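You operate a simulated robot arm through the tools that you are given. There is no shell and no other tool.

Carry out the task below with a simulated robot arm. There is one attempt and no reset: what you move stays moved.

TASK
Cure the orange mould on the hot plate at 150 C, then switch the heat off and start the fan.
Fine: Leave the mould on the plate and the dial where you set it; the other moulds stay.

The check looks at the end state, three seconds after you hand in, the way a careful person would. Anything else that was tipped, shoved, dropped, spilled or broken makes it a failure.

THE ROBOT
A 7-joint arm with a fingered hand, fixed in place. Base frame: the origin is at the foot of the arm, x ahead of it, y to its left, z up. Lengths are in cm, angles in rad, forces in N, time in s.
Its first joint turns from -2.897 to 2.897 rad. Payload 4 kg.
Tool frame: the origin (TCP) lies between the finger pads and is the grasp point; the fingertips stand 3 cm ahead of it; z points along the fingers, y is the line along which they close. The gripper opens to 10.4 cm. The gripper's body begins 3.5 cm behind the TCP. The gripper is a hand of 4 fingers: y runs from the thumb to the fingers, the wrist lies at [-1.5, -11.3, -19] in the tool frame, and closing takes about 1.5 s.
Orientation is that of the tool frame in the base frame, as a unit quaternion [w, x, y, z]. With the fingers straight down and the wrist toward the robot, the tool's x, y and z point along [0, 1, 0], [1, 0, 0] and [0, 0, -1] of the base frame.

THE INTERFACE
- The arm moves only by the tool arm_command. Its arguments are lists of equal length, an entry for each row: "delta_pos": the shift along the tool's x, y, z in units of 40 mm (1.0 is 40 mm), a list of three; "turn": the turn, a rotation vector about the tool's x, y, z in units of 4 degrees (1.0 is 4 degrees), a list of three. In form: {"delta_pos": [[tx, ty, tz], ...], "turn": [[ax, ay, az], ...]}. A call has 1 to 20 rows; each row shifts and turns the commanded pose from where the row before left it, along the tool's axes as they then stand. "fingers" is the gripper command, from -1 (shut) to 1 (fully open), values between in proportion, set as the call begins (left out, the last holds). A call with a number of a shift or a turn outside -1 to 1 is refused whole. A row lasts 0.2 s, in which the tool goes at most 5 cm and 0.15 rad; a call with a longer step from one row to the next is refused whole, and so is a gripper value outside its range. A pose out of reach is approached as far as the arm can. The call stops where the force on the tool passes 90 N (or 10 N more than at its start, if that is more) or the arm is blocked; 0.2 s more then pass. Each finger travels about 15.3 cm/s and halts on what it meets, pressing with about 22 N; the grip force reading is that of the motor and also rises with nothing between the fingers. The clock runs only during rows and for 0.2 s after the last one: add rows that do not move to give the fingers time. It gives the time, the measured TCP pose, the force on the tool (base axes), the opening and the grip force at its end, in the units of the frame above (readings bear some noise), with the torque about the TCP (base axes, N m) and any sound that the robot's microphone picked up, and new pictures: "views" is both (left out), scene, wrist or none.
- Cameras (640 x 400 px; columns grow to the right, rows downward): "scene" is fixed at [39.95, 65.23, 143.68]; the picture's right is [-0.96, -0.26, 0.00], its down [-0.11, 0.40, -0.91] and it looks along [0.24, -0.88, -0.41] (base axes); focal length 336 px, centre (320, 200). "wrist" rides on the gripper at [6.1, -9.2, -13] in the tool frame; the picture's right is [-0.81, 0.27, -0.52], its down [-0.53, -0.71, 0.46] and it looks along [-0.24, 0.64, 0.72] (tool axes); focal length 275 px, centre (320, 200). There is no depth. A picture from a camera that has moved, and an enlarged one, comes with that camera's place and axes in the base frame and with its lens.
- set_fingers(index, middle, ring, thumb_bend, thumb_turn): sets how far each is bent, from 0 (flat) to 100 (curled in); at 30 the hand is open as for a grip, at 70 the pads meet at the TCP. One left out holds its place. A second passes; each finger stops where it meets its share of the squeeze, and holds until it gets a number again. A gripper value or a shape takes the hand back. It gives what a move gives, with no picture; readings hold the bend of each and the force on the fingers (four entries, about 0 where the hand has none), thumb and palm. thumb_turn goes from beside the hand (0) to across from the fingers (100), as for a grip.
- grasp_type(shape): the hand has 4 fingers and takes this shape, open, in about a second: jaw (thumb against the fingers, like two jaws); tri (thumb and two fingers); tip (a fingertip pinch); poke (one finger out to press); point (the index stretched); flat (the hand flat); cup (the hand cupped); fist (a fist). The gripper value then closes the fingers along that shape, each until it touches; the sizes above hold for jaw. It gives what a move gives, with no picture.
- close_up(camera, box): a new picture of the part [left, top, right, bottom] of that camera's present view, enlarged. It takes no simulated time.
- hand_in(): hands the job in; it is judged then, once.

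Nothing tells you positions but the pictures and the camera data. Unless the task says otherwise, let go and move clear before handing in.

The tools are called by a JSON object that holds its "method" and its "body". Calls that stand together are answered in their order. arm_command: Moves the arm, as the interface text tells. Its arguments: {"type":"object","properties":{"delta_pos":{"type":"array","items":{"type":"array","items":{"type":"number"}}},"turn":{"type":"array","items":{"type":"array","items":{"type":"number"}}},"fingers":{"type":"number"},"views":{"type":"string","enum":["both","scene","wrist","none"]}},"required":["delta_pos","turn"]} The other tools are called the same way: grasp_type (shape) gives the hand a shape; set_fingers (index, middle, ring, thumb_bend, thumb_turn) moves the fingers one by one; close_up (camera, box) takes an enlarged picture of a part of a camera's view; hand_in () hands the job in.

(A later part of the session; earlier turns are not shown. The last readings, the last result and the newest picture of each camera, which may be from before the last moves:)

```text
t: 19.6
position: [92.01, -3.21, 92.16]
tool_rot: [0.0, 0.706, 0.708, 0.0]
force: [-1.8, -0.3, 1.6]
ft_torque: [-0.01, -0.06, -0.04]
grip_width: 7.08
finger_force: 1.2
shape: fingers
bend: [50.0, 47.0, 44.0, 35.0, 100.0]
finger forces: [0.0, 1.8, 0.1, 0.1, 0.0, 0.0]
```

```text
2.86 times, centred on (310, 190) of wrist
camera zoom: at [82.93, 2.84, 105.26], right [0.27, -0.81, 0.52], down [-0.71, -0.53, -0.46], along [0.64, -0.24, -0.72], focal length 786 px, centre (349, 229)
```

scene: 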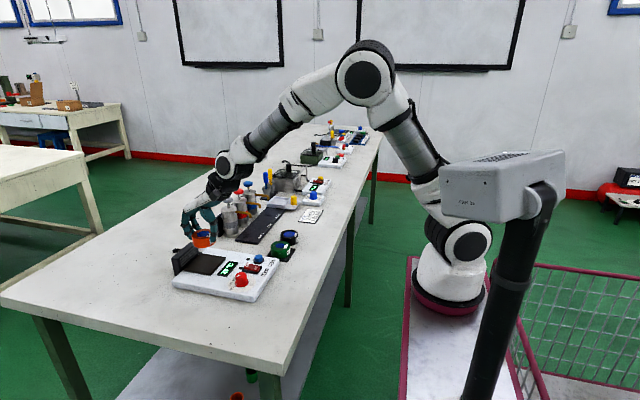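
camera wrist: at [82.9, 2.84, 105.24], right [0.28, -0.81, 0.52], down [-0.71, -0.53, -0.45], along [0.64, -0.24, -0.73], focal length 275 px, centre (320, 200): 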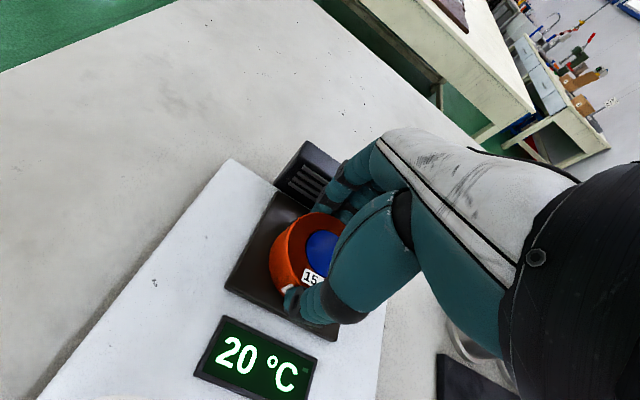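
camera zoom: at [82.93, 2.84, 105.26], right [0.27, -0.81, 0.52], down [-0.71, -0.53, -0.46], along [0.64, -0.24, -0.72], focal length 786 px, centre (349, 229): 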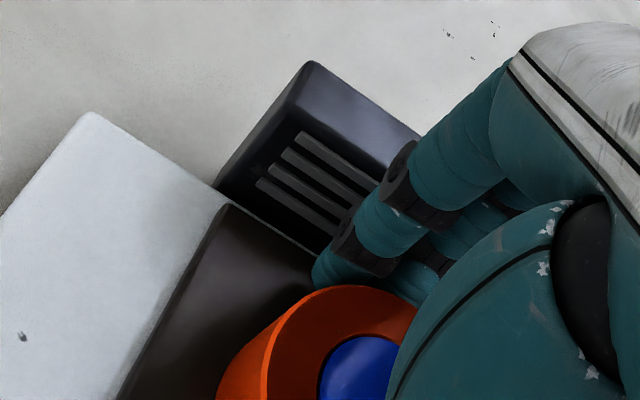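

Nearly free; one more small inward adjustment for the middle finger, then lift straight up.

{"method": "set_fingers", "body": {"middle": 48}}

{"method": "arm_command", "body": {"delta_pos": [[0, 0, -0.1], [0, 0, -0.15], [0, 0, -0.2], [0, 0, 0]], "turn": [[0, 0, 0], [0, 0, 0], [0, 0, 0], [0, 0, 0]], "views": "wrist"}}

{"method": "close_up", "body": {"camera": "scene", "box": [170, 225, 250, 285]}}

```text
t: 20.6
position: [92.05, -3.31, 92.1]
tool_rot: [-0.001, 0.707, 0.707, 0.001]
force: [-0.3, -0.7, 0.0]
ft_torque: [0.02, 0.0, 0.0]
grip_width: 7.07
finger_force: 0.1
shape: fingers
bend: [50.0, 48.0, 44.0, 35.0, 100.0]
finger forces: [0.1, 0.0, 0.1, 0.0, 0.0, 0.0]
```

```text
t: 21.6
position: [92.11, -3.25, 93.72]
tool_rot: [0.0, 0.707, 0.707, 0.0]
force: [-0.2, -0.3, 0.4]
ft_torque: [0.03, 0.03, 0.0]
grip_width: 7.06
finger_force: 0.0
shape: fingers
bend: [50.0, 48.0, 44.0, 35.0, 100.0]
finger forces: [0.0, 0.1, 0.1, 0.0, 0.0, 0.0]
camera wrist: at [82.95, 2.82, 107.07], right [0.28, -0.81, 0.52], down [-0.71, -0.53, -0.46], along [0.64, -0.24, -0.72], focal length 275 px, centre (320, 200)
```

wrist: 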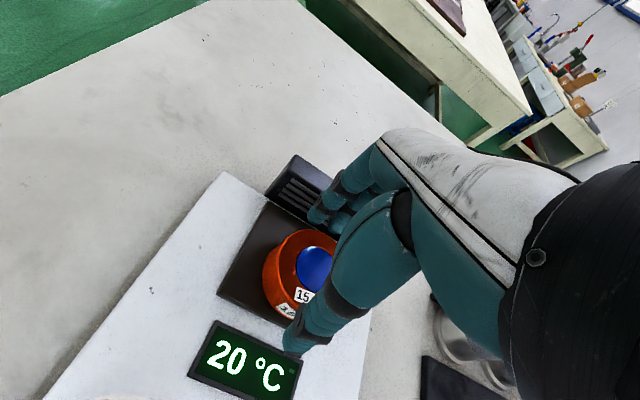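

```text
6.67 times, centred on (210, 255) of scene
camera zoom: at [39.95, 65.23, 143.68], right [-0.96, -0.26, 0.0], down [-0.11, 0.4, -0.91], along [0.24, -0.88, -0.41], focal length 2241 px, centre (1053, -167)
```

zoom: 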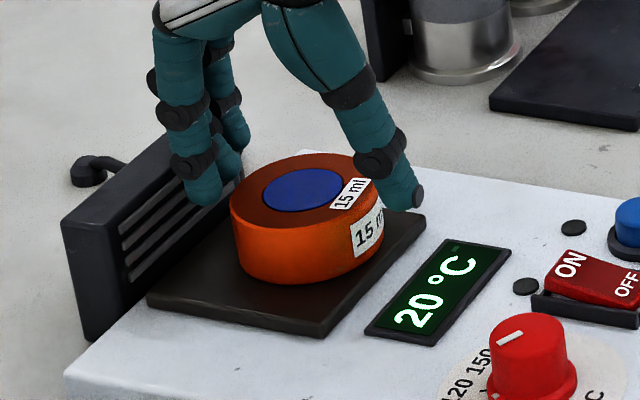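

The mould stays flat on the pad as the hand rises. I'll go up further and back toward the robot to view the plate.

{"method": "arm_command", "body": {"delta_pos": [[0, 0, -0.5], [0, 0, -0.8], [0, 0, -0.9], [0, -0.5, -0.6], [0, -0.9, 0], [0, -0.9, 0], [0, -0.9, 0], [0, -0.5, 0], [0, 0, 0]], "turn": [[0, 0, 0], [0, 0, 0], [0, 0, 0], [0, 0, 0], [0, 0, 0], [0, 0, 0], [0, 0, 0], [0, 0, 0], [0, 0, 0]], "views": "wrist"}}

{"method": "close_up", "body": {"camera": "scene", "box": [160, 230, 280, 305]}}

{"method": "close_up", "body": {"camera": "wrist", "box": [140, 90, 380, 300]}}

```text
t: 23.6
position: [77.27, -3.49, 105.21]
tool_rot: [0.0, 0.707, 0.707, 0.001]
force: [0.5, 0.8, 0.2]
ft_torque: [-0.03, -0.01, -0.02]
grip_width: 7.07
finger_force: 0.0
shape: fingers
bend: [50.0, 48.0, 44.0, 35.0, 100.0]
finger forces: [0.0, 0.1, 0.0, 0.1, 0.1, 0.1]
camera wrist: at [68.14, 2.7, 118.34], right [0.27, -0.81, 0.52], down [-0.71, -0.53, -0.46], along [0.64, -0.24, -0.72], focal length 275 px, centre (320, 200)
```

wrist: 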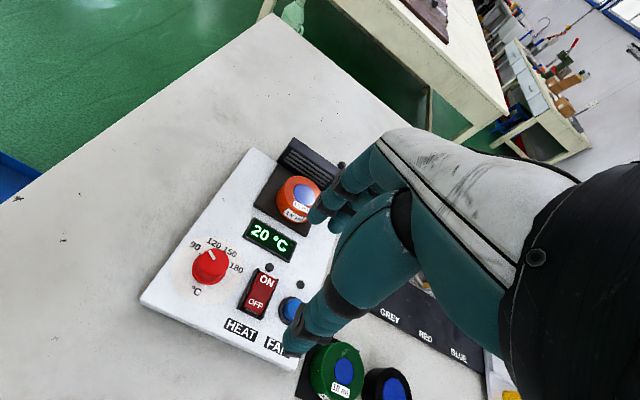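

```text
5.33 times, centred on (220, 268) of scene
camera zoom: at [39.95, 65.23, 143.68], right [-0.96, -0.26, 0.0], down [-0.11, 0.4, -0.91], along [0.24, -0.88, -0.41], focal length 1793 px, centre (853, -160)
```

zoom: 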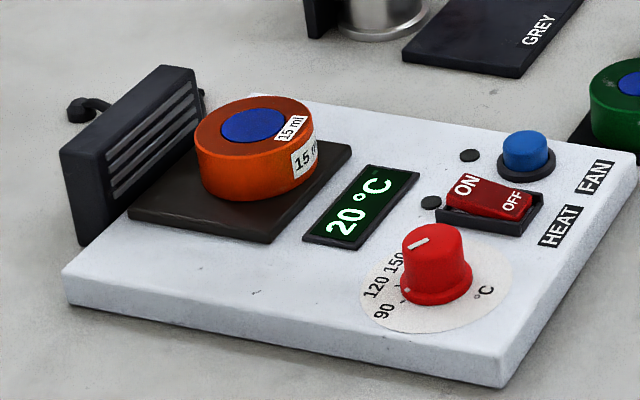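

```text
1.90 times, centred on (260, 195) of wrist
camera zoom: at [68.14, 2.7, 118.34], right [0.27, -0.81, 0.52], down [-0.71, -0.53, -0.46], along [0.64, -0.24, -0.72], focal length 524 px, centre (434, 210)
```

zoom: 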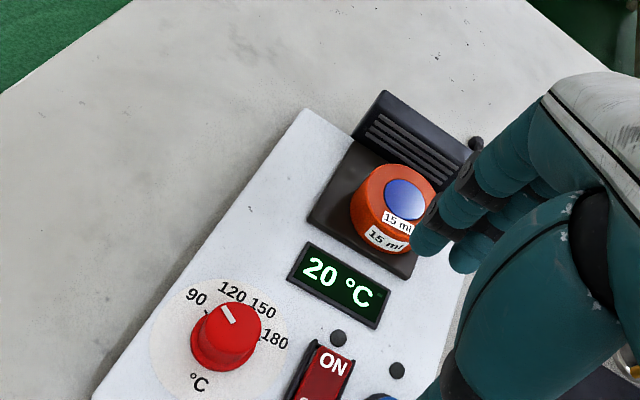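

The mould is flat and well inside the pad. The dial's marks lie at +60° (90), +20° (120), −20° (150) and −60° (180) about +x, and the pointer is near 90. I'll reset the hand to jaw, move above the knob at (78.6, 1.4) and pre-rotate the hand.

{"method": "grasp_type", "body": {"shape": "jaw"}}

{"method": "arm_command", "body": {"delta_pos": [[0.41, 0.11, 0.4], [0.41, 0.11, 0.4], [0.41, 0.1, 0.4], [0, 0, 0], [0, 0, 0], [0, 0, 0], [0, 0, 0], [0, 0, 0], [0, 0, 0], [0, 0, 0], [0, 0, 0], [0, 0, 0], [0, 0, 0], [0, 0, 0], [0, 0, 0], [0, 0, 0], [0, 0, 0], [0, 0, 0], [0, 0, 0]], "turn": [[0, 0, 0], [0, 0, 0], [0, 0, 0], [0, 0, -1], [0, 0, -1], [0, 0, -1], [0, 0, -1], [0, 0, -1], [0, 0, -1], [0, 0, -1], [0, 0, -1], [0, 0, -1], [0, 0, -1], [0, 0, -1], [0, 0, -1], [0, 0, -1], [0, 0, -1], [0, 0, -1], [0, 0, 0]], "fingers": 0.2, "views": "both"}}

{"method": "close_up", "body": {"camera": "scene", "box": [160, 220, 300, 310]}}

```text
t: 24.5
position: [77.39, -3.4, 105.25]
tool_rot: [-0.001, 0.707, 0.707, -0.001]
force: [0.1, -1.2, 0.5]
ft_torque: [-0.02, -0.02, 0.01]
grip_width: 10.37
finger_force: 0.0
shape: jaw
bend: [30.0, 30.0, 30.0, 30.0, 98.0]
finger forces: [0.0, 0.1, 0.0, 0.0, 0.0, 0.1]
```

```text
t: 28.5
position: [78.71, 1.65, 100.28]
tool_rot: [0.0, 0.259, 0.966, 0.0]
force: [0.2, 0.0, -0.7]
ft_torque: [0.02, -0.02, -0.01]
grip_width: 6.27
finger_force: 0.0
shape: jaw
bend: [29.0, 40.0, 37.0, 64.0, 100.0]
finger forces: [0.0, 0.0, 0.0, 0.0, 0.0, 0.0]
camera wrist: at [68.75, -3.29, 113.51], right [0.84, -0.17, 0.52], down [0.11, -0.88, -0.46], along [0.53, 0.44, -0.72], focal length 275 px, centre (320, 200)
```

scene: 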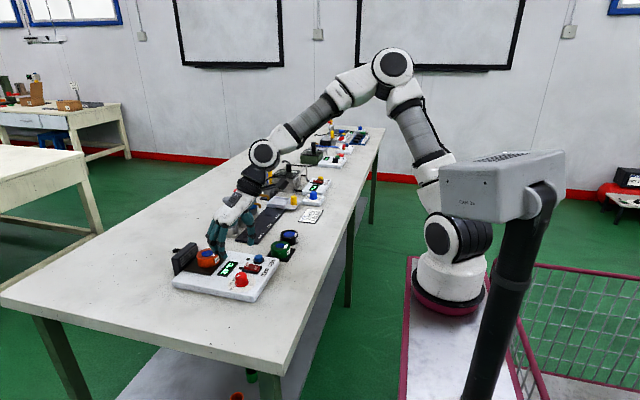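
wrist: 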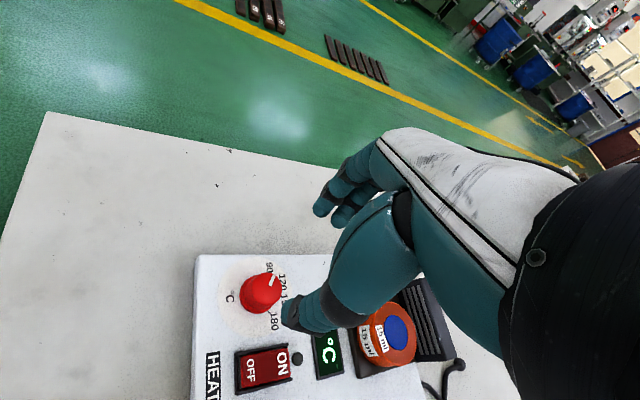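

```text
4.44 times, centred on (230, 265) of scene
camera zoom: at [39.95, 65.23, 143.68], right [-0.96, -0.26, 0.0], down [-0.11, 0.4, -0.91], along [0.24, -0.88, -0.41], focal length 1494 px, centre (720, -89)
```

zoom: 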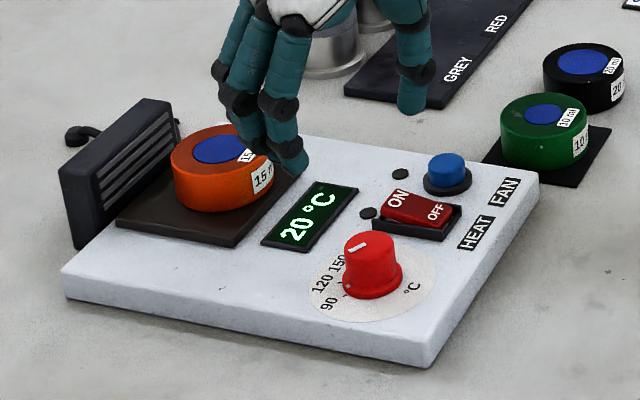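

The hand is above the dial, rotated 60°. I'll zoom on the knob from the wrist camera for exact centre and pointer.

{"method": "close_up", "body": {"camera": "wrist", "box": [190, 240, 330, 340]}}

{"method": "close_up", "body": {"camera": "scene", "box": [210, 255, 270, 300]}}

```text
4.00 times, centred on (260, 290) of wrist
camera zoom: at [68.75, -3.29, 113.51], right [0.84, -0.17, 0.52], down [0.11, -0.88, -0.46], along [0.53, 0.44, -0.72], focal length 1101 px, centre (560, -160)
```

zoom: 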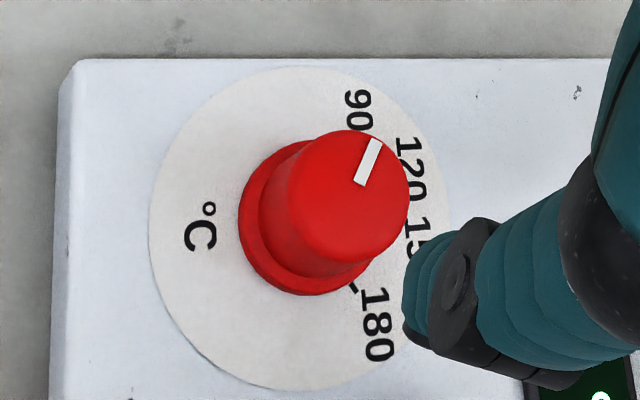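

```text
8.89 times, centred on (240, 278) of scene
camera zoom: at [39.95, 65.23, 143.68], right [-0.96, -0.26, 0.0], down [-0.11, 0.4, -0.91], along [0.24, -0.88, -0.41], focal length 2988 px, centre (1031, -489)
```

zoom: 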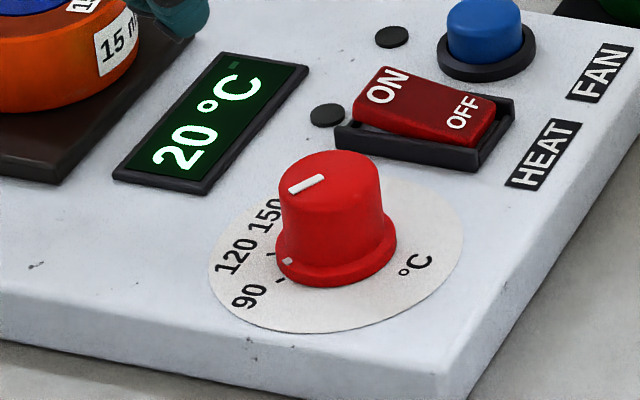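

The pointer is exactly at 90 (+60°), so it needs an 80° clockwise turn to 150. Knob centre ≈(78.5,1.3), top z≈90. I'll shift slightly and descend to just above the knob with the opening around 5 cm.

{"method": "arm_command", "body": {"delta_pos": [[0, -0.09, 0.4], [0, 0, 0.5], [0, 0, 0.45], [0, 0, 0.2], [0, 0, 0]], "turn": [[0, 0, 0], [0, 0, 0], [0, 0, 0], [0, 0, 0], [0, 0, 0]], "fingers": 0.05, "views": "wrist"}}

{"method": "close_up", "body": {"camera": "scene", "box": [200, 235, 290, 300]}}

{"method": "close_up", "body": {"camera": "wrist", "box": [200, 180, 400, 340]}}

```text
t: 29.7
position: [78.46, 1.22, 94.03]
tool_rot: [0.0, 0.259, 0.966, -0.001]
force: [0.5, 0.1, 0.9]
ft_torque: [-0.01, 0.02, 0.0]
grip_width: 5.5
finger_force: 0.1
shape: jaw
bend: [74.0, 43.0, 40.0, 68.0, 100.0]
finger forces: [0.0, 0.0, 0.0, 0.1, 0.0, 0.0]
camera wrist: at [68.54, -3.6, 107.21], right [0.84, -0.17, 0.52], down [0.1, -0.88, -0.46], along [0.53, 0.44, -0.72], focal length 275 px, centre (320, 200)
```

wrist: 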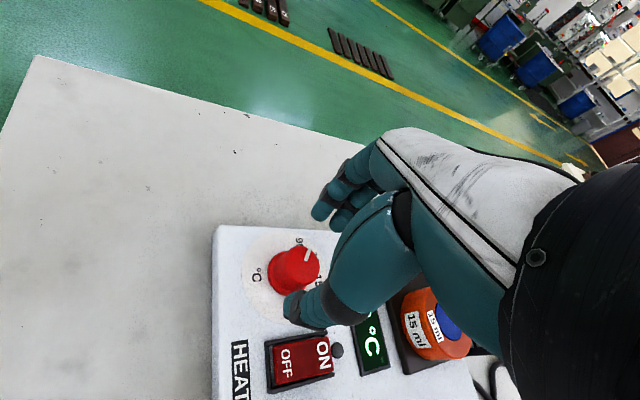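

```text
6.15 times, centred on (245, 268) of scene
camera zoom: at [39.95, 65.23, 143.68], right [-0.96, -0.26, 0.0], down [-0.11, 0.4, -0.91], along [0.24, -0.88, -0.41], focal length 2069 px, centre (782, -215)
```

zoom: 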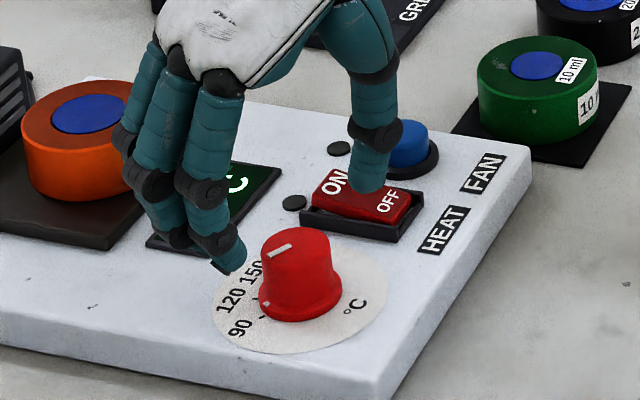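

```text
2.50 times, centred on (300, 260) of wrist
camera zoom: at [68.54, -3.6, 107.21], right [0.84, -0.17, 0.52], down [0.1, -0.88, -0.46], along [0.53, 0.44, -0.72], focal length 688 px, centre (370, 50)
```

zoom: 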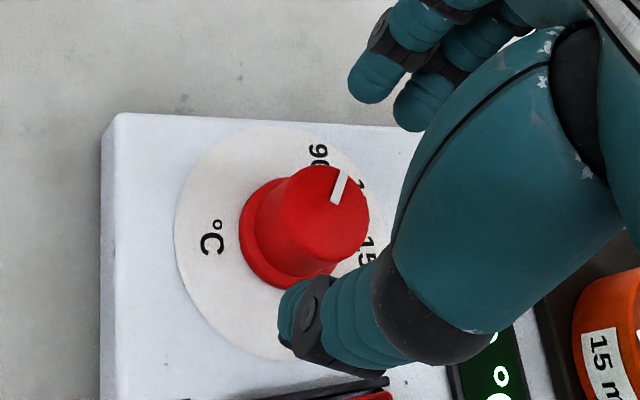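

The thumb and fingers straddle the knob; the rocker's bezel edge is near the thumb, so I'll narrow the opening to about 4.5 cm before lowering.

{"method": "arm_command", "body": {"delta_pos": [[0, 0, 0.15], [0, 0, 0.1], [0, 0, 0], [0, 0, 0]], "turn": [[0, 0, 0], [0, 0, 0], [0, 0, 0], [0, 0, 0]], "fingers": -0.12, "views": "wrist"}}

{"method": "close_up", "body": {"camera": "scene", "box": [210, 245, 280, 300]}}

{"method": "close_up", "body": {"camera": "wrist", "box": [220, 160, 400, 320]}}

```text
t: 30.7
position: [78.41, 1.4, 93.24]
tool_rot: [0.0, 0.259, 0.966, -0.001]
force: [-0.1, -0.4, -0.2]
ft_torque: [0.02, -0.01, -0.02]
grip_width: 4.63
finger_force: 0.0
shape: jaw
bend: [74.0, 47.0, 44.0, 71.0, 100.0]
finger forces: [0.0, 0.1, 0.0, 0.1, 0.0, 0.0]
camera wrist: at [68.54, -3.56, 106.34], right [0.84, -0.17, 0.52], down [0.1, -0.88, -0.46], along [0.53, 0.44, -0.72], focal length 275 px, centre (320, 200)
```

wrist: 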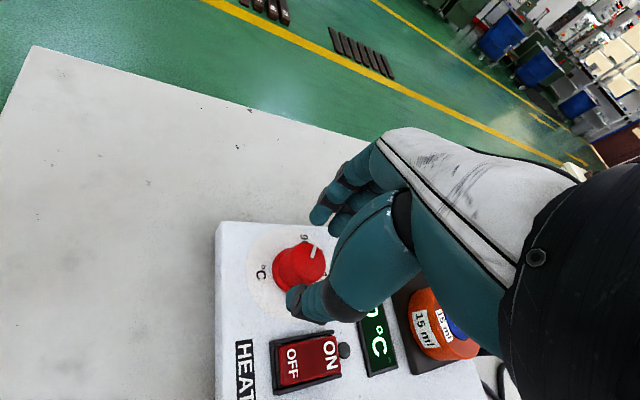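

```text
7.27 times, centred on (245, 272) of scene
camera zoom: at [39.95, 65.23, 143.68], right [-0.96, -0.26, 0.0], down [-0.11, 0.4, -0.91], along [0.24, -0.88, -0.41], focal length 2445 px, centre (866, -327)
```

zoom: 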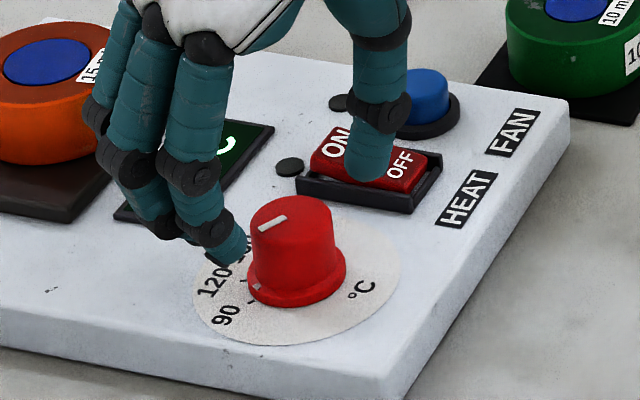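

```text
2.50 times, centred on (310, 240) of wrist
camera zoom: at [68.54, -3.56, 106.34], right [0.84, -0.17, 0.52], down [0.1, -0.88, -0.46], along [0.53, 0.44, -0.72], focal length 688 px, centre (345, 100)
```

zoom: 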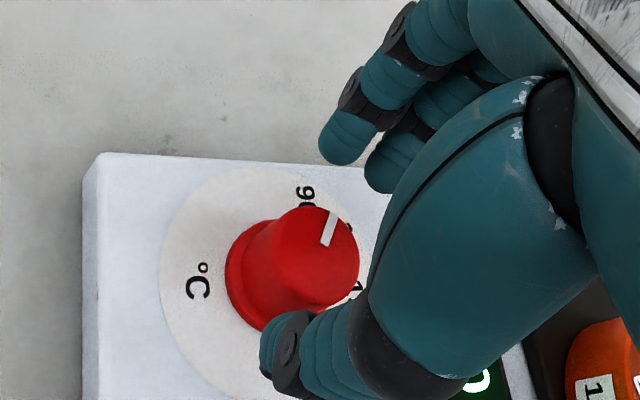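

Alignment with the knob axis is good within ~3 mm. I'll descend around the knob to z≈91.4.

{"method": "arm_command", "body": {"delta_pos": [[0, 0, 0.15], [0, 0, 0.15], [0, 0, 0.15], [0, 0, 0]], "turn": [[0, 0, 0], [0, 0, 0], [0, 0, 0], [0, 0, 0]], "views": "wrist"}}

{"method": "close_up", "body": {"camera": "scene", "box": [210, 245, 280, 300]}}

{"method": "close_up", "body": {"camera": "wrist", "box": [220, 160, 400, 320]}}

```text
t: 31.7
position: [78.52, 1.35, 91.33]
tool_rot: [0.0, 0.258, 0.966, 0.0]
force: [-0.3, 0.0, -0.5]
ft_torque: [0.0, 0.02, 0.02]
grip_width: 4.64
finger_force: 0.1
shape: jaw
bend: [74.0, 47.0, 44.0, 71.0, 100.0]
finger forces: [0.0, 0.1, 0.0, 0.0, 0.0, 0.0]
camera wrist: at [68.58, -3.59, 104.44], right [0.84, -0.17, 0.52], down [0.1, -0.88, -0.46], along [0.53, 0.44, -0.72], focal length 275 px, centre (320, 200)
```

wrist: 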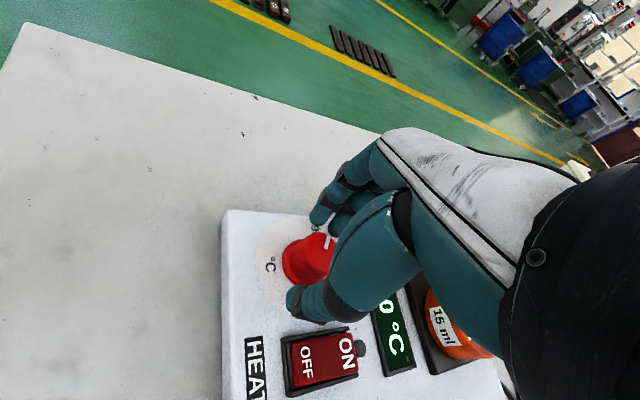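

```text
7.27 times, centred on (245, 272) of scene
camera zoom: at [39.95, 65.23, 143.68], right [-0.96, -0.26, 0.0], down [-0.11, 0.4, -0.91], along [0.24, -0.88, -0.41], focal length 2445 px, centre (866, -327)
```

zoom: 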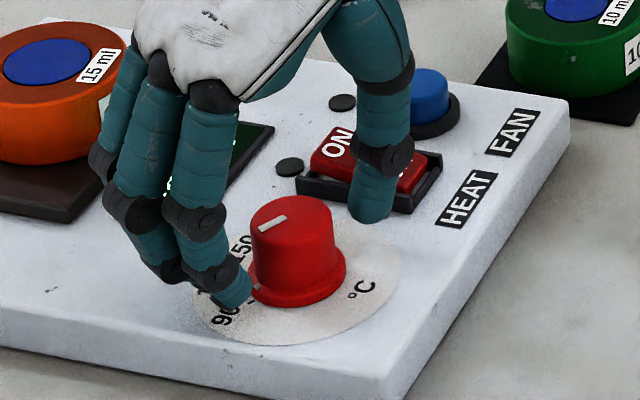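

```text
2.50 times, centred on (310, 240) of wrist
camera zoom: at [68.58, -3.59, 104.44], right [0.84, -0.17, 0.52], down [0.1, -0.88, -0.46], along [0.53, 0.44, -0.72], focal length 688 px, centre (345, 100)
```

zoom: 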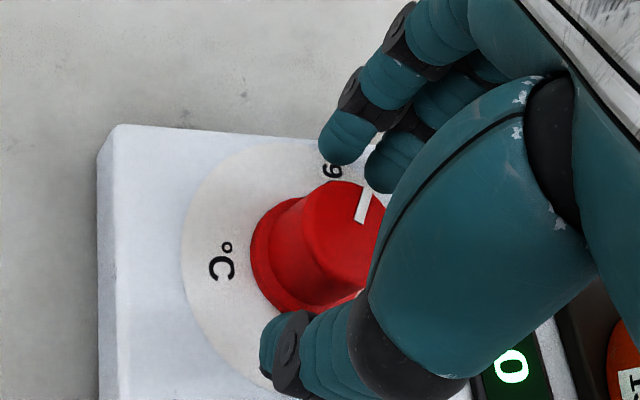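

The knob is between thumb and fingers and nothing touches. I'll close on it.

{"method": "arm_command", "body": {"delta_pos": [[0, 0, 0], [0, 0, 0], [0, 0, 0], [0, 0, 0], [0, 0, 0], [0, 0, 0]], "turn": [[0, 0, 0], [0, 0, 0], [0, 0, 0], [0, 0, 0], [0, 0, 0], [0, 0, 0]], "fingers": -0.75, "views": "wrist"}}

{"method": "close_up", "body": {"camera": "scene", "box": [210, 245, 280, 300]}}

{"method": "close_up", "body": {"camera": "wrist", "box": [220, 160, 400, 320]}}

```text
t: 33.1
position: [78.41, 1.33, 91.15]
tool_rot: [-0.001, 0.258, 0.966, 0.0]
force: [-2.4, -3.7, -1.7]
ft_torque: [-0.06, 0.04, -0.03]
grip_width: 1.86
finger_force: 21.9
shape: jaw
bend: [73.0, 59.0, 65.0, 74.0, 100.0]
finger forces: [11.2, 6.0, 0.0, 0.0, 21.3, 0.0]
camera wrist: at [68.58, -3.61, 104.44], right [0.84, -0.17, 0.52], down [0.1, -0.88, -0.46], along [0.53, 0.44, -0.72], focal length 275 px, centre (320, 200)
```

wrist: 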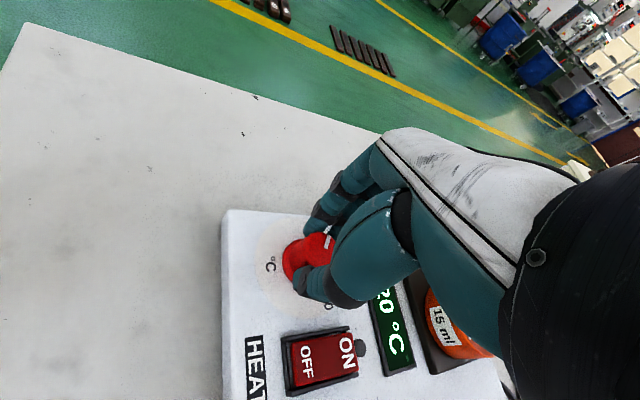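

```text
7.27 times, centred on (245, 272) of scene
camera zoom: at [39.95, 65.23, 143.68], right [-0.96, -0.26, 0.0], down [-0.11, 0.4, -0.91], along [0.24, -0.88, -0.41], focal length 2445 px, centre (866, -327)
```

zoom: 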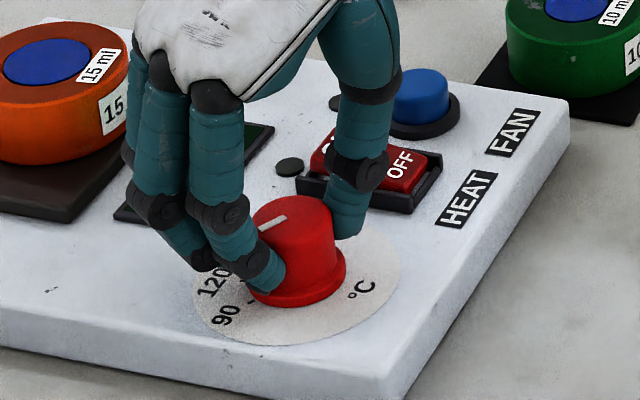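

```text
2.50 times, centred on (310, 240) of wrist
camera zoom: at [68.58, -3.61, 104.44], right [0.84, -0.17, 0.52], down [0.1, -0.88, -0.46], along [0.53, 0.44, -0.72], focal length 688 px, centre (345, 100)
```

zoom: 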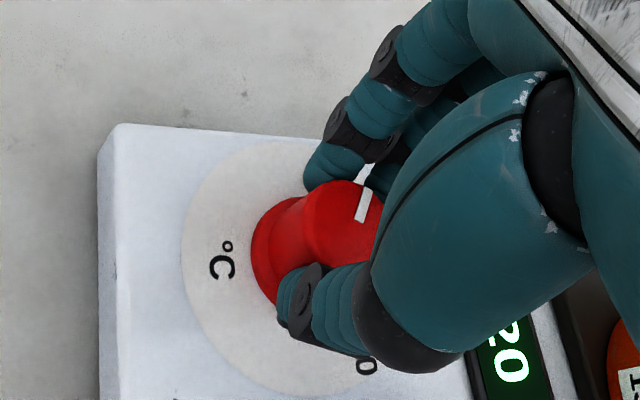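

The knob is gripped. I'll turn 32° clockwise first and check that the pointer follows.

{"method": "arm_command", "body": {"delta_pos": [[0, 0, 0], [0, 0, 0], [0, 0, 0], [0, 0, 0], [0, 0, 0], [0, 0, 0], [0, 0, 0], [0, 0, 0], [0, 0, 0]], "turn": [[0, 0, 1], [0, 0, 1], [0, 0, 1], [0, 0, 1], [0, 0, 1], [0, 0, 1], [0, 0, 1], [0, 0, 1], [0, 0, 0]], "views": "wrist"}}

{"method": "close_up", "body": {"camera": "scene", "box": [210, 245, 280, 300]}}

{"method": "close_up", "body": {"camera": "wrist", "box": [220, 160, 400, 320]}}

```text
t: 35.1
position: [78.69, 1.32, 91.31]
tool_rot: [0.0, 0.515, 0.857, 0.001]
force: [-0.4, 1.6, -4.7]
ft_torque: [0.07, -0.02, -0.04]
grip_width: 1.87
finger_force: 21.6
shape: jaw
bend: [73.0, 59.0, 65.0, 74.0, 100.0]
finger forces: [13.8, 6.7, 0.0, 0.0, 19.8, 0.1]
camera wrist: at [67.51, 2.44, 104.48], right [0.62, -0.59, 0.52], down [-0.38, -0.81, -0.46], along [0.68, 0.09, -0.72], focal length 275 px, centre (320, 200)
```

wrist: 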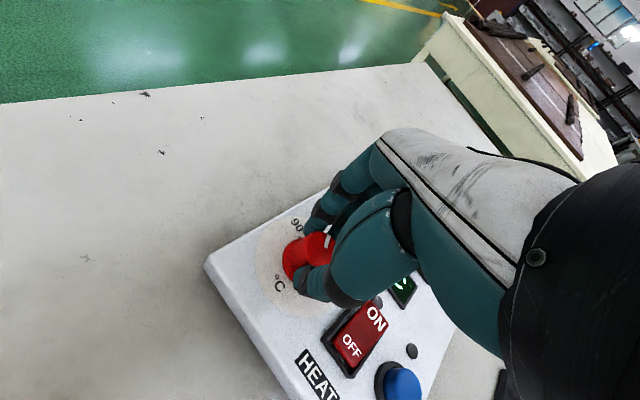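

```text
7.27 times, centred on (245, 272) of scene
camera zoom: at [39.95, 65.23, 143.68], right [-0.96, -0.26, 0.0], down [-0.11, 0.4, -0.91], along [0.24, -0.88, -0.41], focal length 2445 px, centre (866, -327)
```

zoom: 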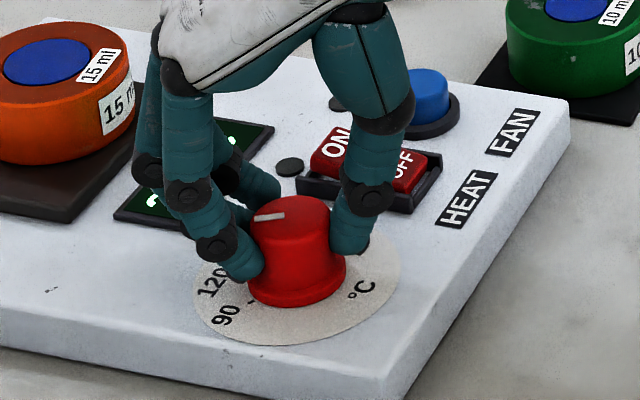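

```text
2.50 times, centred on (310, 240) of wrist
camera zoom: at [67.51, 2.44, 104.48], right [0.62, -0.59, 0.52], down [-0.38, -0.81, -0.46], along [0.68, 0.09, -0.72], focal length 688 px, centre (345, 100)
```

zoom: 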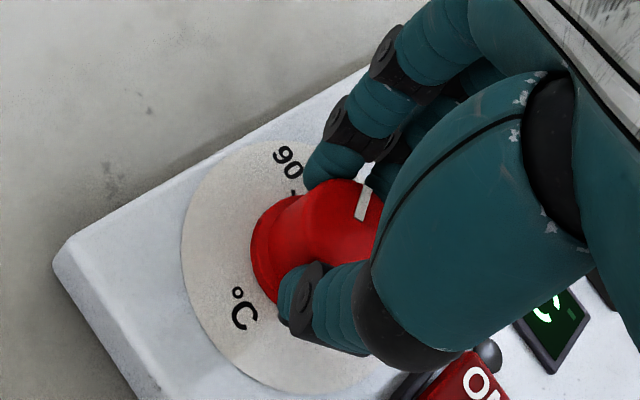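

The pointer follows rigidly. I'll turn the remaining 48°.

{"method": "arm_command", "body": {"delta_pos": [[0, 0, 0], [0, 0, 0], [0, 0, 0], [0, 0, 0], [0, 0, 0], [0, 0, 0], [0, 0, 0], [0, 0, 0], [0, 0, 0], [0, 0, 0], [0, 0, 0], [0, 0, 0], [0, 0, 0]], "turn": [[0, 0, 1], [0, 0, 1], [0, 0, 1], [0, 0, 1], [0, 0, 1], [0, 0, 1], [0, 0, 1], [0, 0, 1], [0, 0, 1], [0, 0, 1], [0, 0, 1], [0, 0, 1], [0, 0, 0]], "views": "wrist"}}

{"method": "close_up", "body": {"camera": "scene", "box": [210, 245, 280, 300]}}

{"method": "close_up", "body": {"camera": "wrist", "box": [220, 160, 400, 320]}}

```text
t: 37.9
position: [78.52, 1.36, 91.26]
tool_rot: [0.0, 0.82, 0.573, 0.0]
force: [6.4, 3.8, -0.2]
ft_torque: [0.05, -0.25, 0.03]
grip_width: 1.9
finger_force: 22.1
shape: jaw
bend: [73.0, 59.0, 65.0, 74.0, 100.0]
finger forces: [16.1, 7.3, 0.0, 0.1, 19.1, 0.0]
camera wrist: at [71.96, 10.25, 104.48], right [-0.02, -0.86, 0.52], down [-0.85, -0.26, -0.46], along [0.52, -0.45, -0.72], focal length 275 px, centre (320, 200)
```

wrist: 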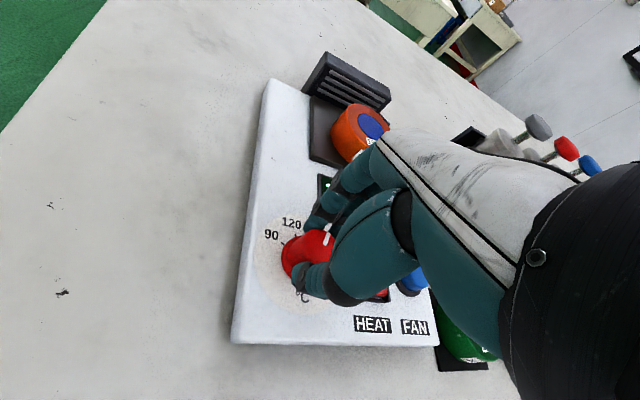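

```text
7.27 times, centred on (245, 272) of scene
camera zoom: at [39.95, 65.23, 143.68], right [-0.96, -0.26, 0.0], down [-0.11, 0.4, -0.91], along [0.24, -0.88, -0.41], focal length 2445 px, centre (866, -327)
```

zoom: 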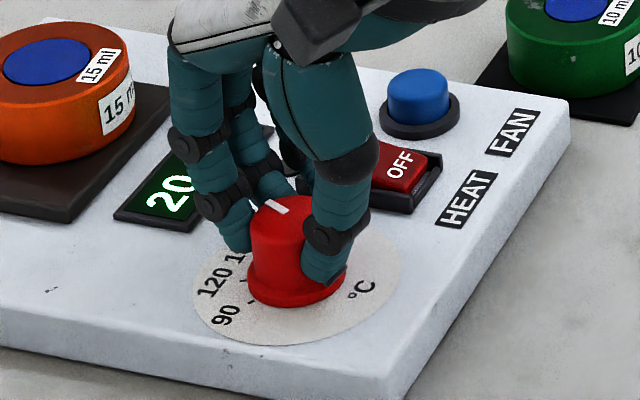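

```text
2.50 times, centred on (310, 240) of wrist
camera zoom: at [71.96, 10.25, 104.48], right [-0.02, -0.86, 0.52], down [-0.85, -0.26, -0.46], along [0.52, -0.45, -0.72], focal length 688 px, centre (345, 100)
```

zoom: 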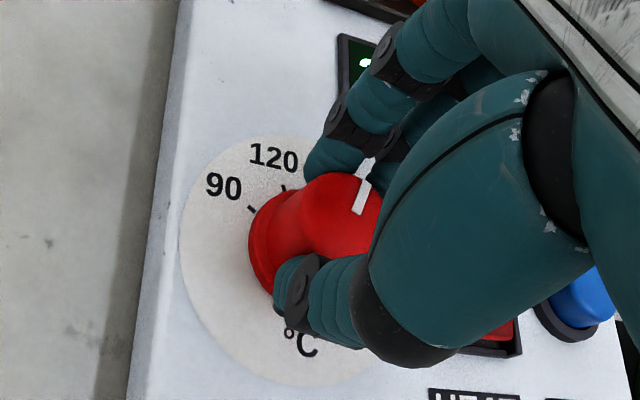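

The hand has turned 80° in total. I'll open slightly to release the knob, then check the pointer before lifting.

{"method": "arm_command", "body": {"delta_pos": [[0, 0, 0], [0, 0, 0], [0, 0, 0], [0, 0, 0]], "turn": [[0, 0, 0], [0, 0, 0], [0, 0, 0], [0, 0, 0]], "fingers": -0.15, "views": "wrist"}}

{"method": "close_up", "body": {"camera": "scene", "box": [210, 245, 280, 300]}}

{"method": "close_up", "body": {"camera": "wrist", "box": [220, 160, 400, 320]}}

```text
t: 38.9
position: [78.5, 1.35, 91.22]
tool_rot: [0.0, 0.819, 0.574, -0.001]
force: [0.1, -0.2, -0.2]
ft_torque: [0.0, -0.01, 0.01]
grip_width: 4.41
finger_force: 0.0
shape: jaw
bend: [74.0, 48.0, 45.0, 72.0, 100.0]
finger forces: [0.1, 0.0, 0.1, 0.0, 0.0, 0.1]
camera wrist: at [71.92, 10.24, 104.48], right [-0.02, -0.86, 0.52], down [-0.85, -0.26, -0.46], along [0.52, -0.45, -0.72], focal length 275 px, centre (320, 200)
```

wrist: 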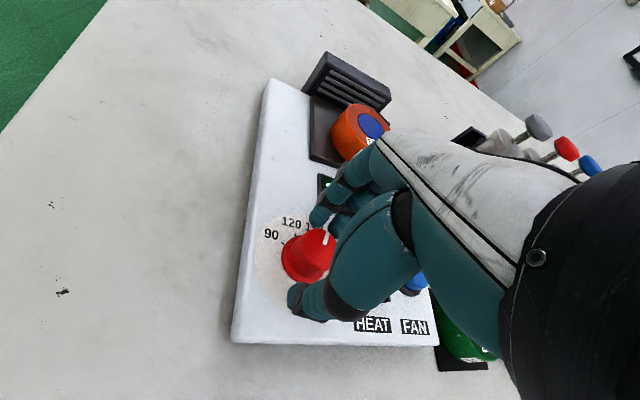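

```text
7.27 times, centred on (245, 272) of scene
camera zoom: at [39.95, 65.23, 143.68], right [-0.96, -0.26, 0.0], down [-0.11, 0.4, -0.91], along [0.24, -0.88, -0.41], focal length 2445 px, centre (866, -327)
```

zoom: 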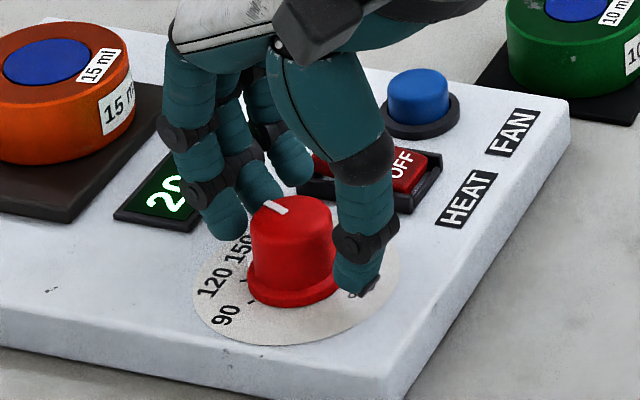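

```text
2.50 times, centred on (310, 240) of wrist
camera zoom: at [71.92, 10.24, 104.48], right [-0.02, -0.86, 0.52], down [-0.85, -0.26, -0.46], along [0.52, -0.45, -0.72], focal length 688 px, centre (345, 100)
```

zoom: 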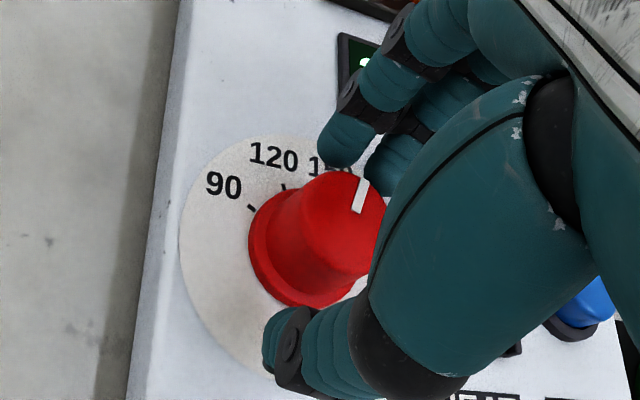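

Released cleanly. I'll lift straight up and examine the pointer.

{"method": "arm_command", "body": {"delta_pos": [[0, 0, -0.3], [0, 0, -0.6], [0, 0, -0.9], [0, 0, -0.9], [0, 0, 0]], "turn": [[0, 0, 0], [0, 0, 0], [0, 0, 0], [0, 0, 0], [0, 0, 0]], "views": "wrist"}}

{"method": "close_up", "body": {"camera": "scene", "box": [210, 245, 280, 300]}}

{"method": "close_up", "body": {"camera": "wrist", "box": [200, 200, 340, 320]}}

```text
t: 40.1
position: [78.54, 1.3, 102.0]
tool_rot: [0.001, 0.819, 0.574, 0.0]
force: [0.2, -0.4, -0.5]
ft_torque: [-0.01, -0.01, 0.03]
grip_width: 4.42
finger_force: 0.0
shape: jaw
bend: [74.0, 48.0, 45.0, 72.0, 100.0]
finger forces: [0.0, 0.1, 0.0, 0.0, 0.0, 0.0]
camera wrist: at [71.99, 10.11, 115.24], right [-0.02, -0.86, 0.52], down [-0.85, -0.26, -0.46], along [0.52, -0.45, -0.72], focal length 275 px, centre (320, 200)
```

wrist: 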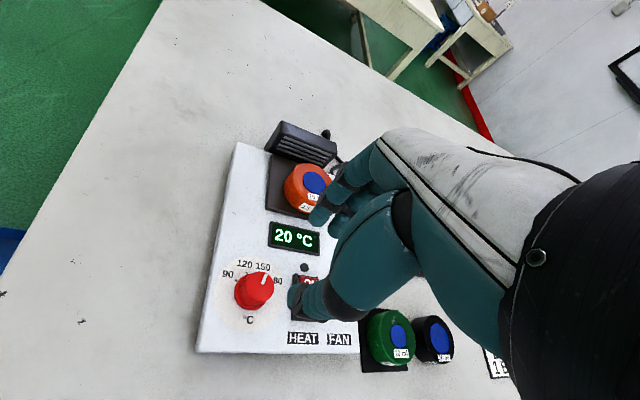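

```text
7.27 times, centred on (245, 272) of scene
camera zoom: at [39.95, 65.23, 143.68], right [-0.96, -0.26, 0.0], down [-0.11, 0.4, -0.91], along [0.24, -0.88, -0.41], focal length 2445 px, centre (866, -327)
```

zoom: 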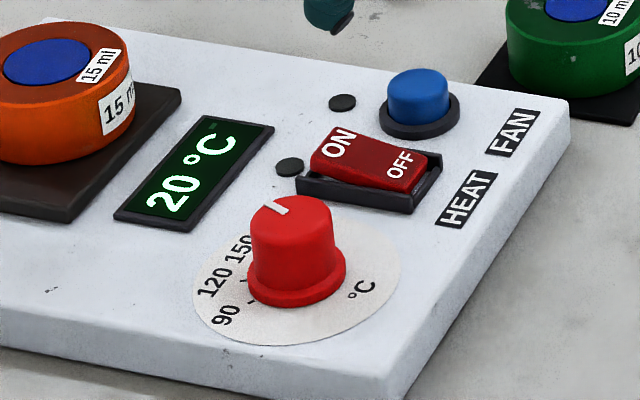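

```text
3.33 times, centred on (270, 260) of wrist
camera zoom: at [71.99, 10.11, 115.24], right [-0.02, -0.86, 0.52], down [-0.85, -0.26, -0.46], along [0.52, -0.45, -0.72], focal length 918 px, centre (487, 0)
```

zoom: 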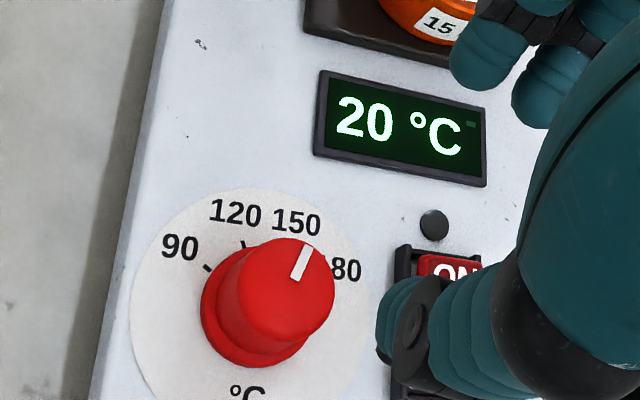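

The pointer reads about −20°, i.e. 150. Next comes the heat switch: I'll rotate the hand back to straight and take the poke shape, then look at where the fingertip is.

{"method": "grasp_type", "body": {"shape": "poke"}}

{"method": "arm_command", "body": {"delta_pos": [[0, 0, 0], [0, 0, 0], [0, 0, 0], [0, 0, 0], [0, 0, 0], [0, 0, 0]], "turn": [[0, 0, -1], [0, 0, -1], [0, 0, -1], [0, 0, -1], [0, 0, -1], [0, 0, 0]], "views": "both"}}

{"method": "close_up", "body": {"camera": "scene", "box": [180, 200, 300, 300]}}

{"method": "close_up", "body": {"camera": "wrist", "box": [160, 150, 420, 370]}}

```text
t: 41.0
position: [78.62, 1.33, 102.03]
tool_rot: [0.0, 0.819, 0.574, 0.0]
force: [-0.7, 0.2, 0.6]
ft_torque: [0.0, 0.01, 0.02]
grip_width: 0.0
finger_force: 0.0
shape: poke
bend: [70.0, 70.0, 99.0, 100.0, 100.0]
finger forces: [0.0, 0.0, 0.0, 0.1, 0.1, 0.1]
```

```text
t: 42.4
position: [78.44, 1.28, 102.19]
tool_rot: [0.001, 0.707, 0.707, 0.001]
force: [-0.4, -0.2, -1.0]
ft_torque: [0.01, -0.03, -0.04]
grip_width: 0.0
finger_force: 0.1
shape: poke
bend: [70.0, 70.0, 99.0, 100.0, 100.0]
finger forces: [0.1, 0.0, 0.0, 0.1, 0.1, 0.1]
camera wrist: at [69.26, 7.41, 115.31], right [0.28, -0.81, 0.52], down [-0.71, -0.53, -0.46], along [0.64, -0.24, -0.72], focal length 275 px, centre (320, 200)
```

scene: 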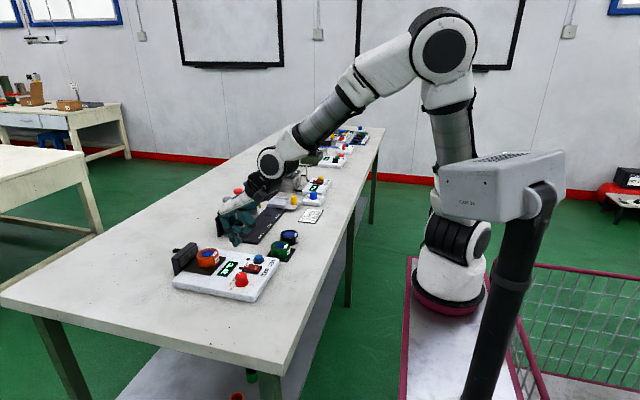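
wrist: 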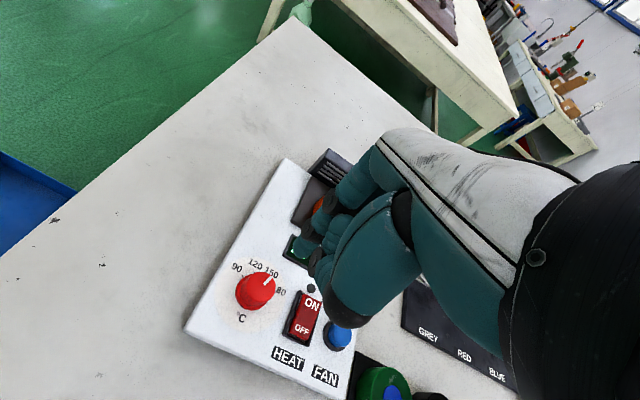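

```text
4.00 times, centred on (240, 250) of scene
camera zoom: at [39.95, 65.23, 143.68], right [-0.96, -0.26, 0.0], down [-0.11, 0.4, -0.91], along [0.24, -0.88, -0.41], focal length 1345 px, centre (640, 0)
```

zoom: 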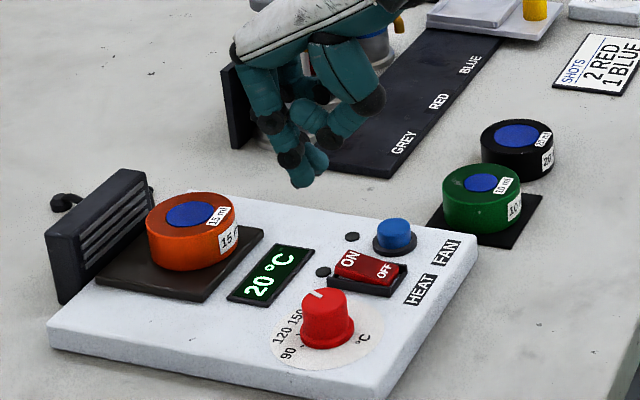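

```text
1.82 times, centred on (290, 260) of wrist
camera zoom: at [69.26, 7.41, 115.31], right [0.28, -0.81, 0.52], down [-0.71, -0.53, -0.46], along [0.64, -0.24, -0.72], focal length 500 px, centre (374, 91)
```

zoom: 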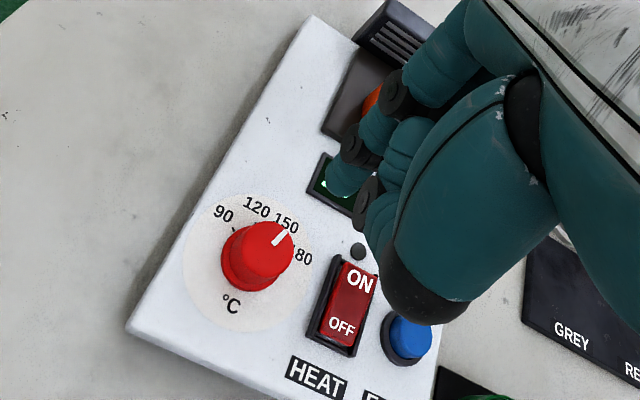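

I'll zoom in on the hand to see exactly which fingertip protrudes in the poke shape.

{"method": "close_up", "body": {"camera": "scene", "box": [230, 195, 290, 255]}}

{"method": "close_up", "body": {"camera": "wrist", "box": [270, 160, 410, 340]}}

```text
6.67 times, centred on (260, 225) of scene
camera zoom: at [39.95, 65.23, 143.68], right [-0.96, -0.26, 0.0], down [-0.11, 0.4, -0.91], along [0.24, -0.88, -0.41], focal length 2241 px, centre (720, 33)
```

zoom: 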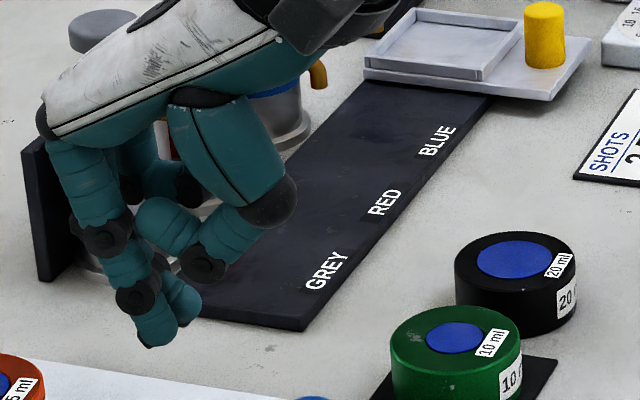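

```text
2.22 times, centred on (340, 250) of wrist
camera zoom: at [69.26, 7.41, 115.31], right [0.28, -0.81, 0.52], down [-0.71, -0.53, -0.46], along [0.64, -0.24, -0.72], focal length 612 px, centre (276, 89)
```

zoom: 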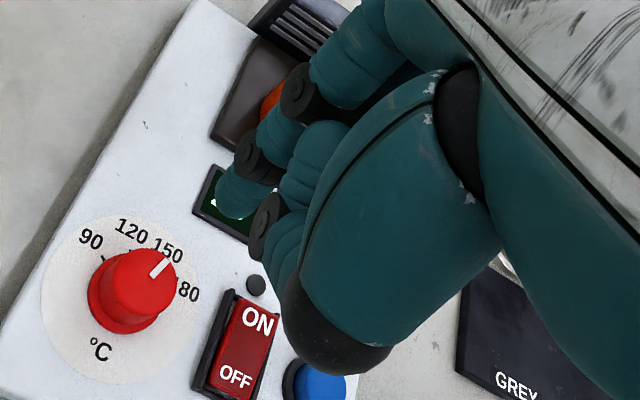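

Two fingertips are out. I'll curl the index too, leaving just the middle finger, and see which tip remains.

{"method": "set_fingers", "body": {"index": 100, "middle": 65, "ring": 100}}

{"method": "close_up", "body": {"camera": "scene", "box": [230, 195, 290, 255]}}

{"method": "close_up", "body": {"camera": "wrist", "box": [270, 160, 410, 340]}}

```text
t: 43.4
position: [78.39, 1.26, 102.09]
tool_rot: [0.0, 0.708, 0.707, 0.0]
force: [-0.5, 0.3, -0.7]
ft_torque: [-0.02, 0.0, -0.01]
grip_width: 1.09
finger_force: 0.0
shape: fingers
bend: [82.0, 65.0, 100.0, 100.0, 100.0]
finger forces: [0.1, 0.0, 0.0, 0.1, 0.0, 0.0]
```

```text
6.67 times, centred on (260, 225) of scene
camera zoom: at [39.95, 65.23, 143.68], right [-0.96, -0.26, 0.0], down [-0.11, 0.4, -0.91], along [0.24, -0.88, -0.41], focal length 2241 px, centre (720, 33)
```

zoom: 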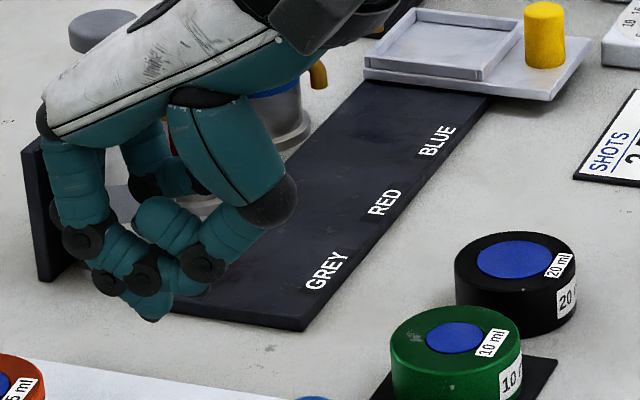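

```text
2.22 times, centred on (340, 250) of wrist
camera zoom: at [69.28, 7.4, 115.3], right [0.27, -0.81, 0.52], down [-0.71, -0.53, -0.46], along [0.64, -0.24, -0.72], focal length 612 px, centre (276, 89)
```

zoom: 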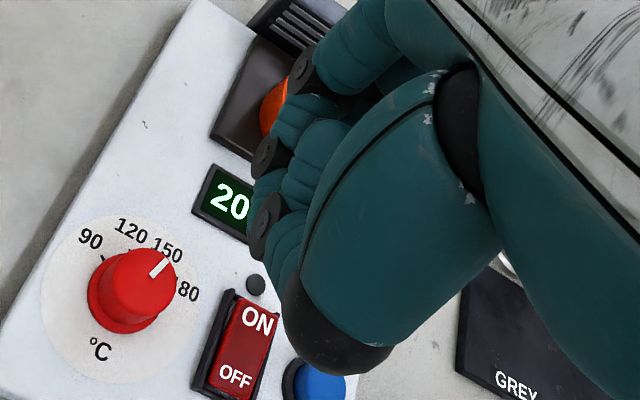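

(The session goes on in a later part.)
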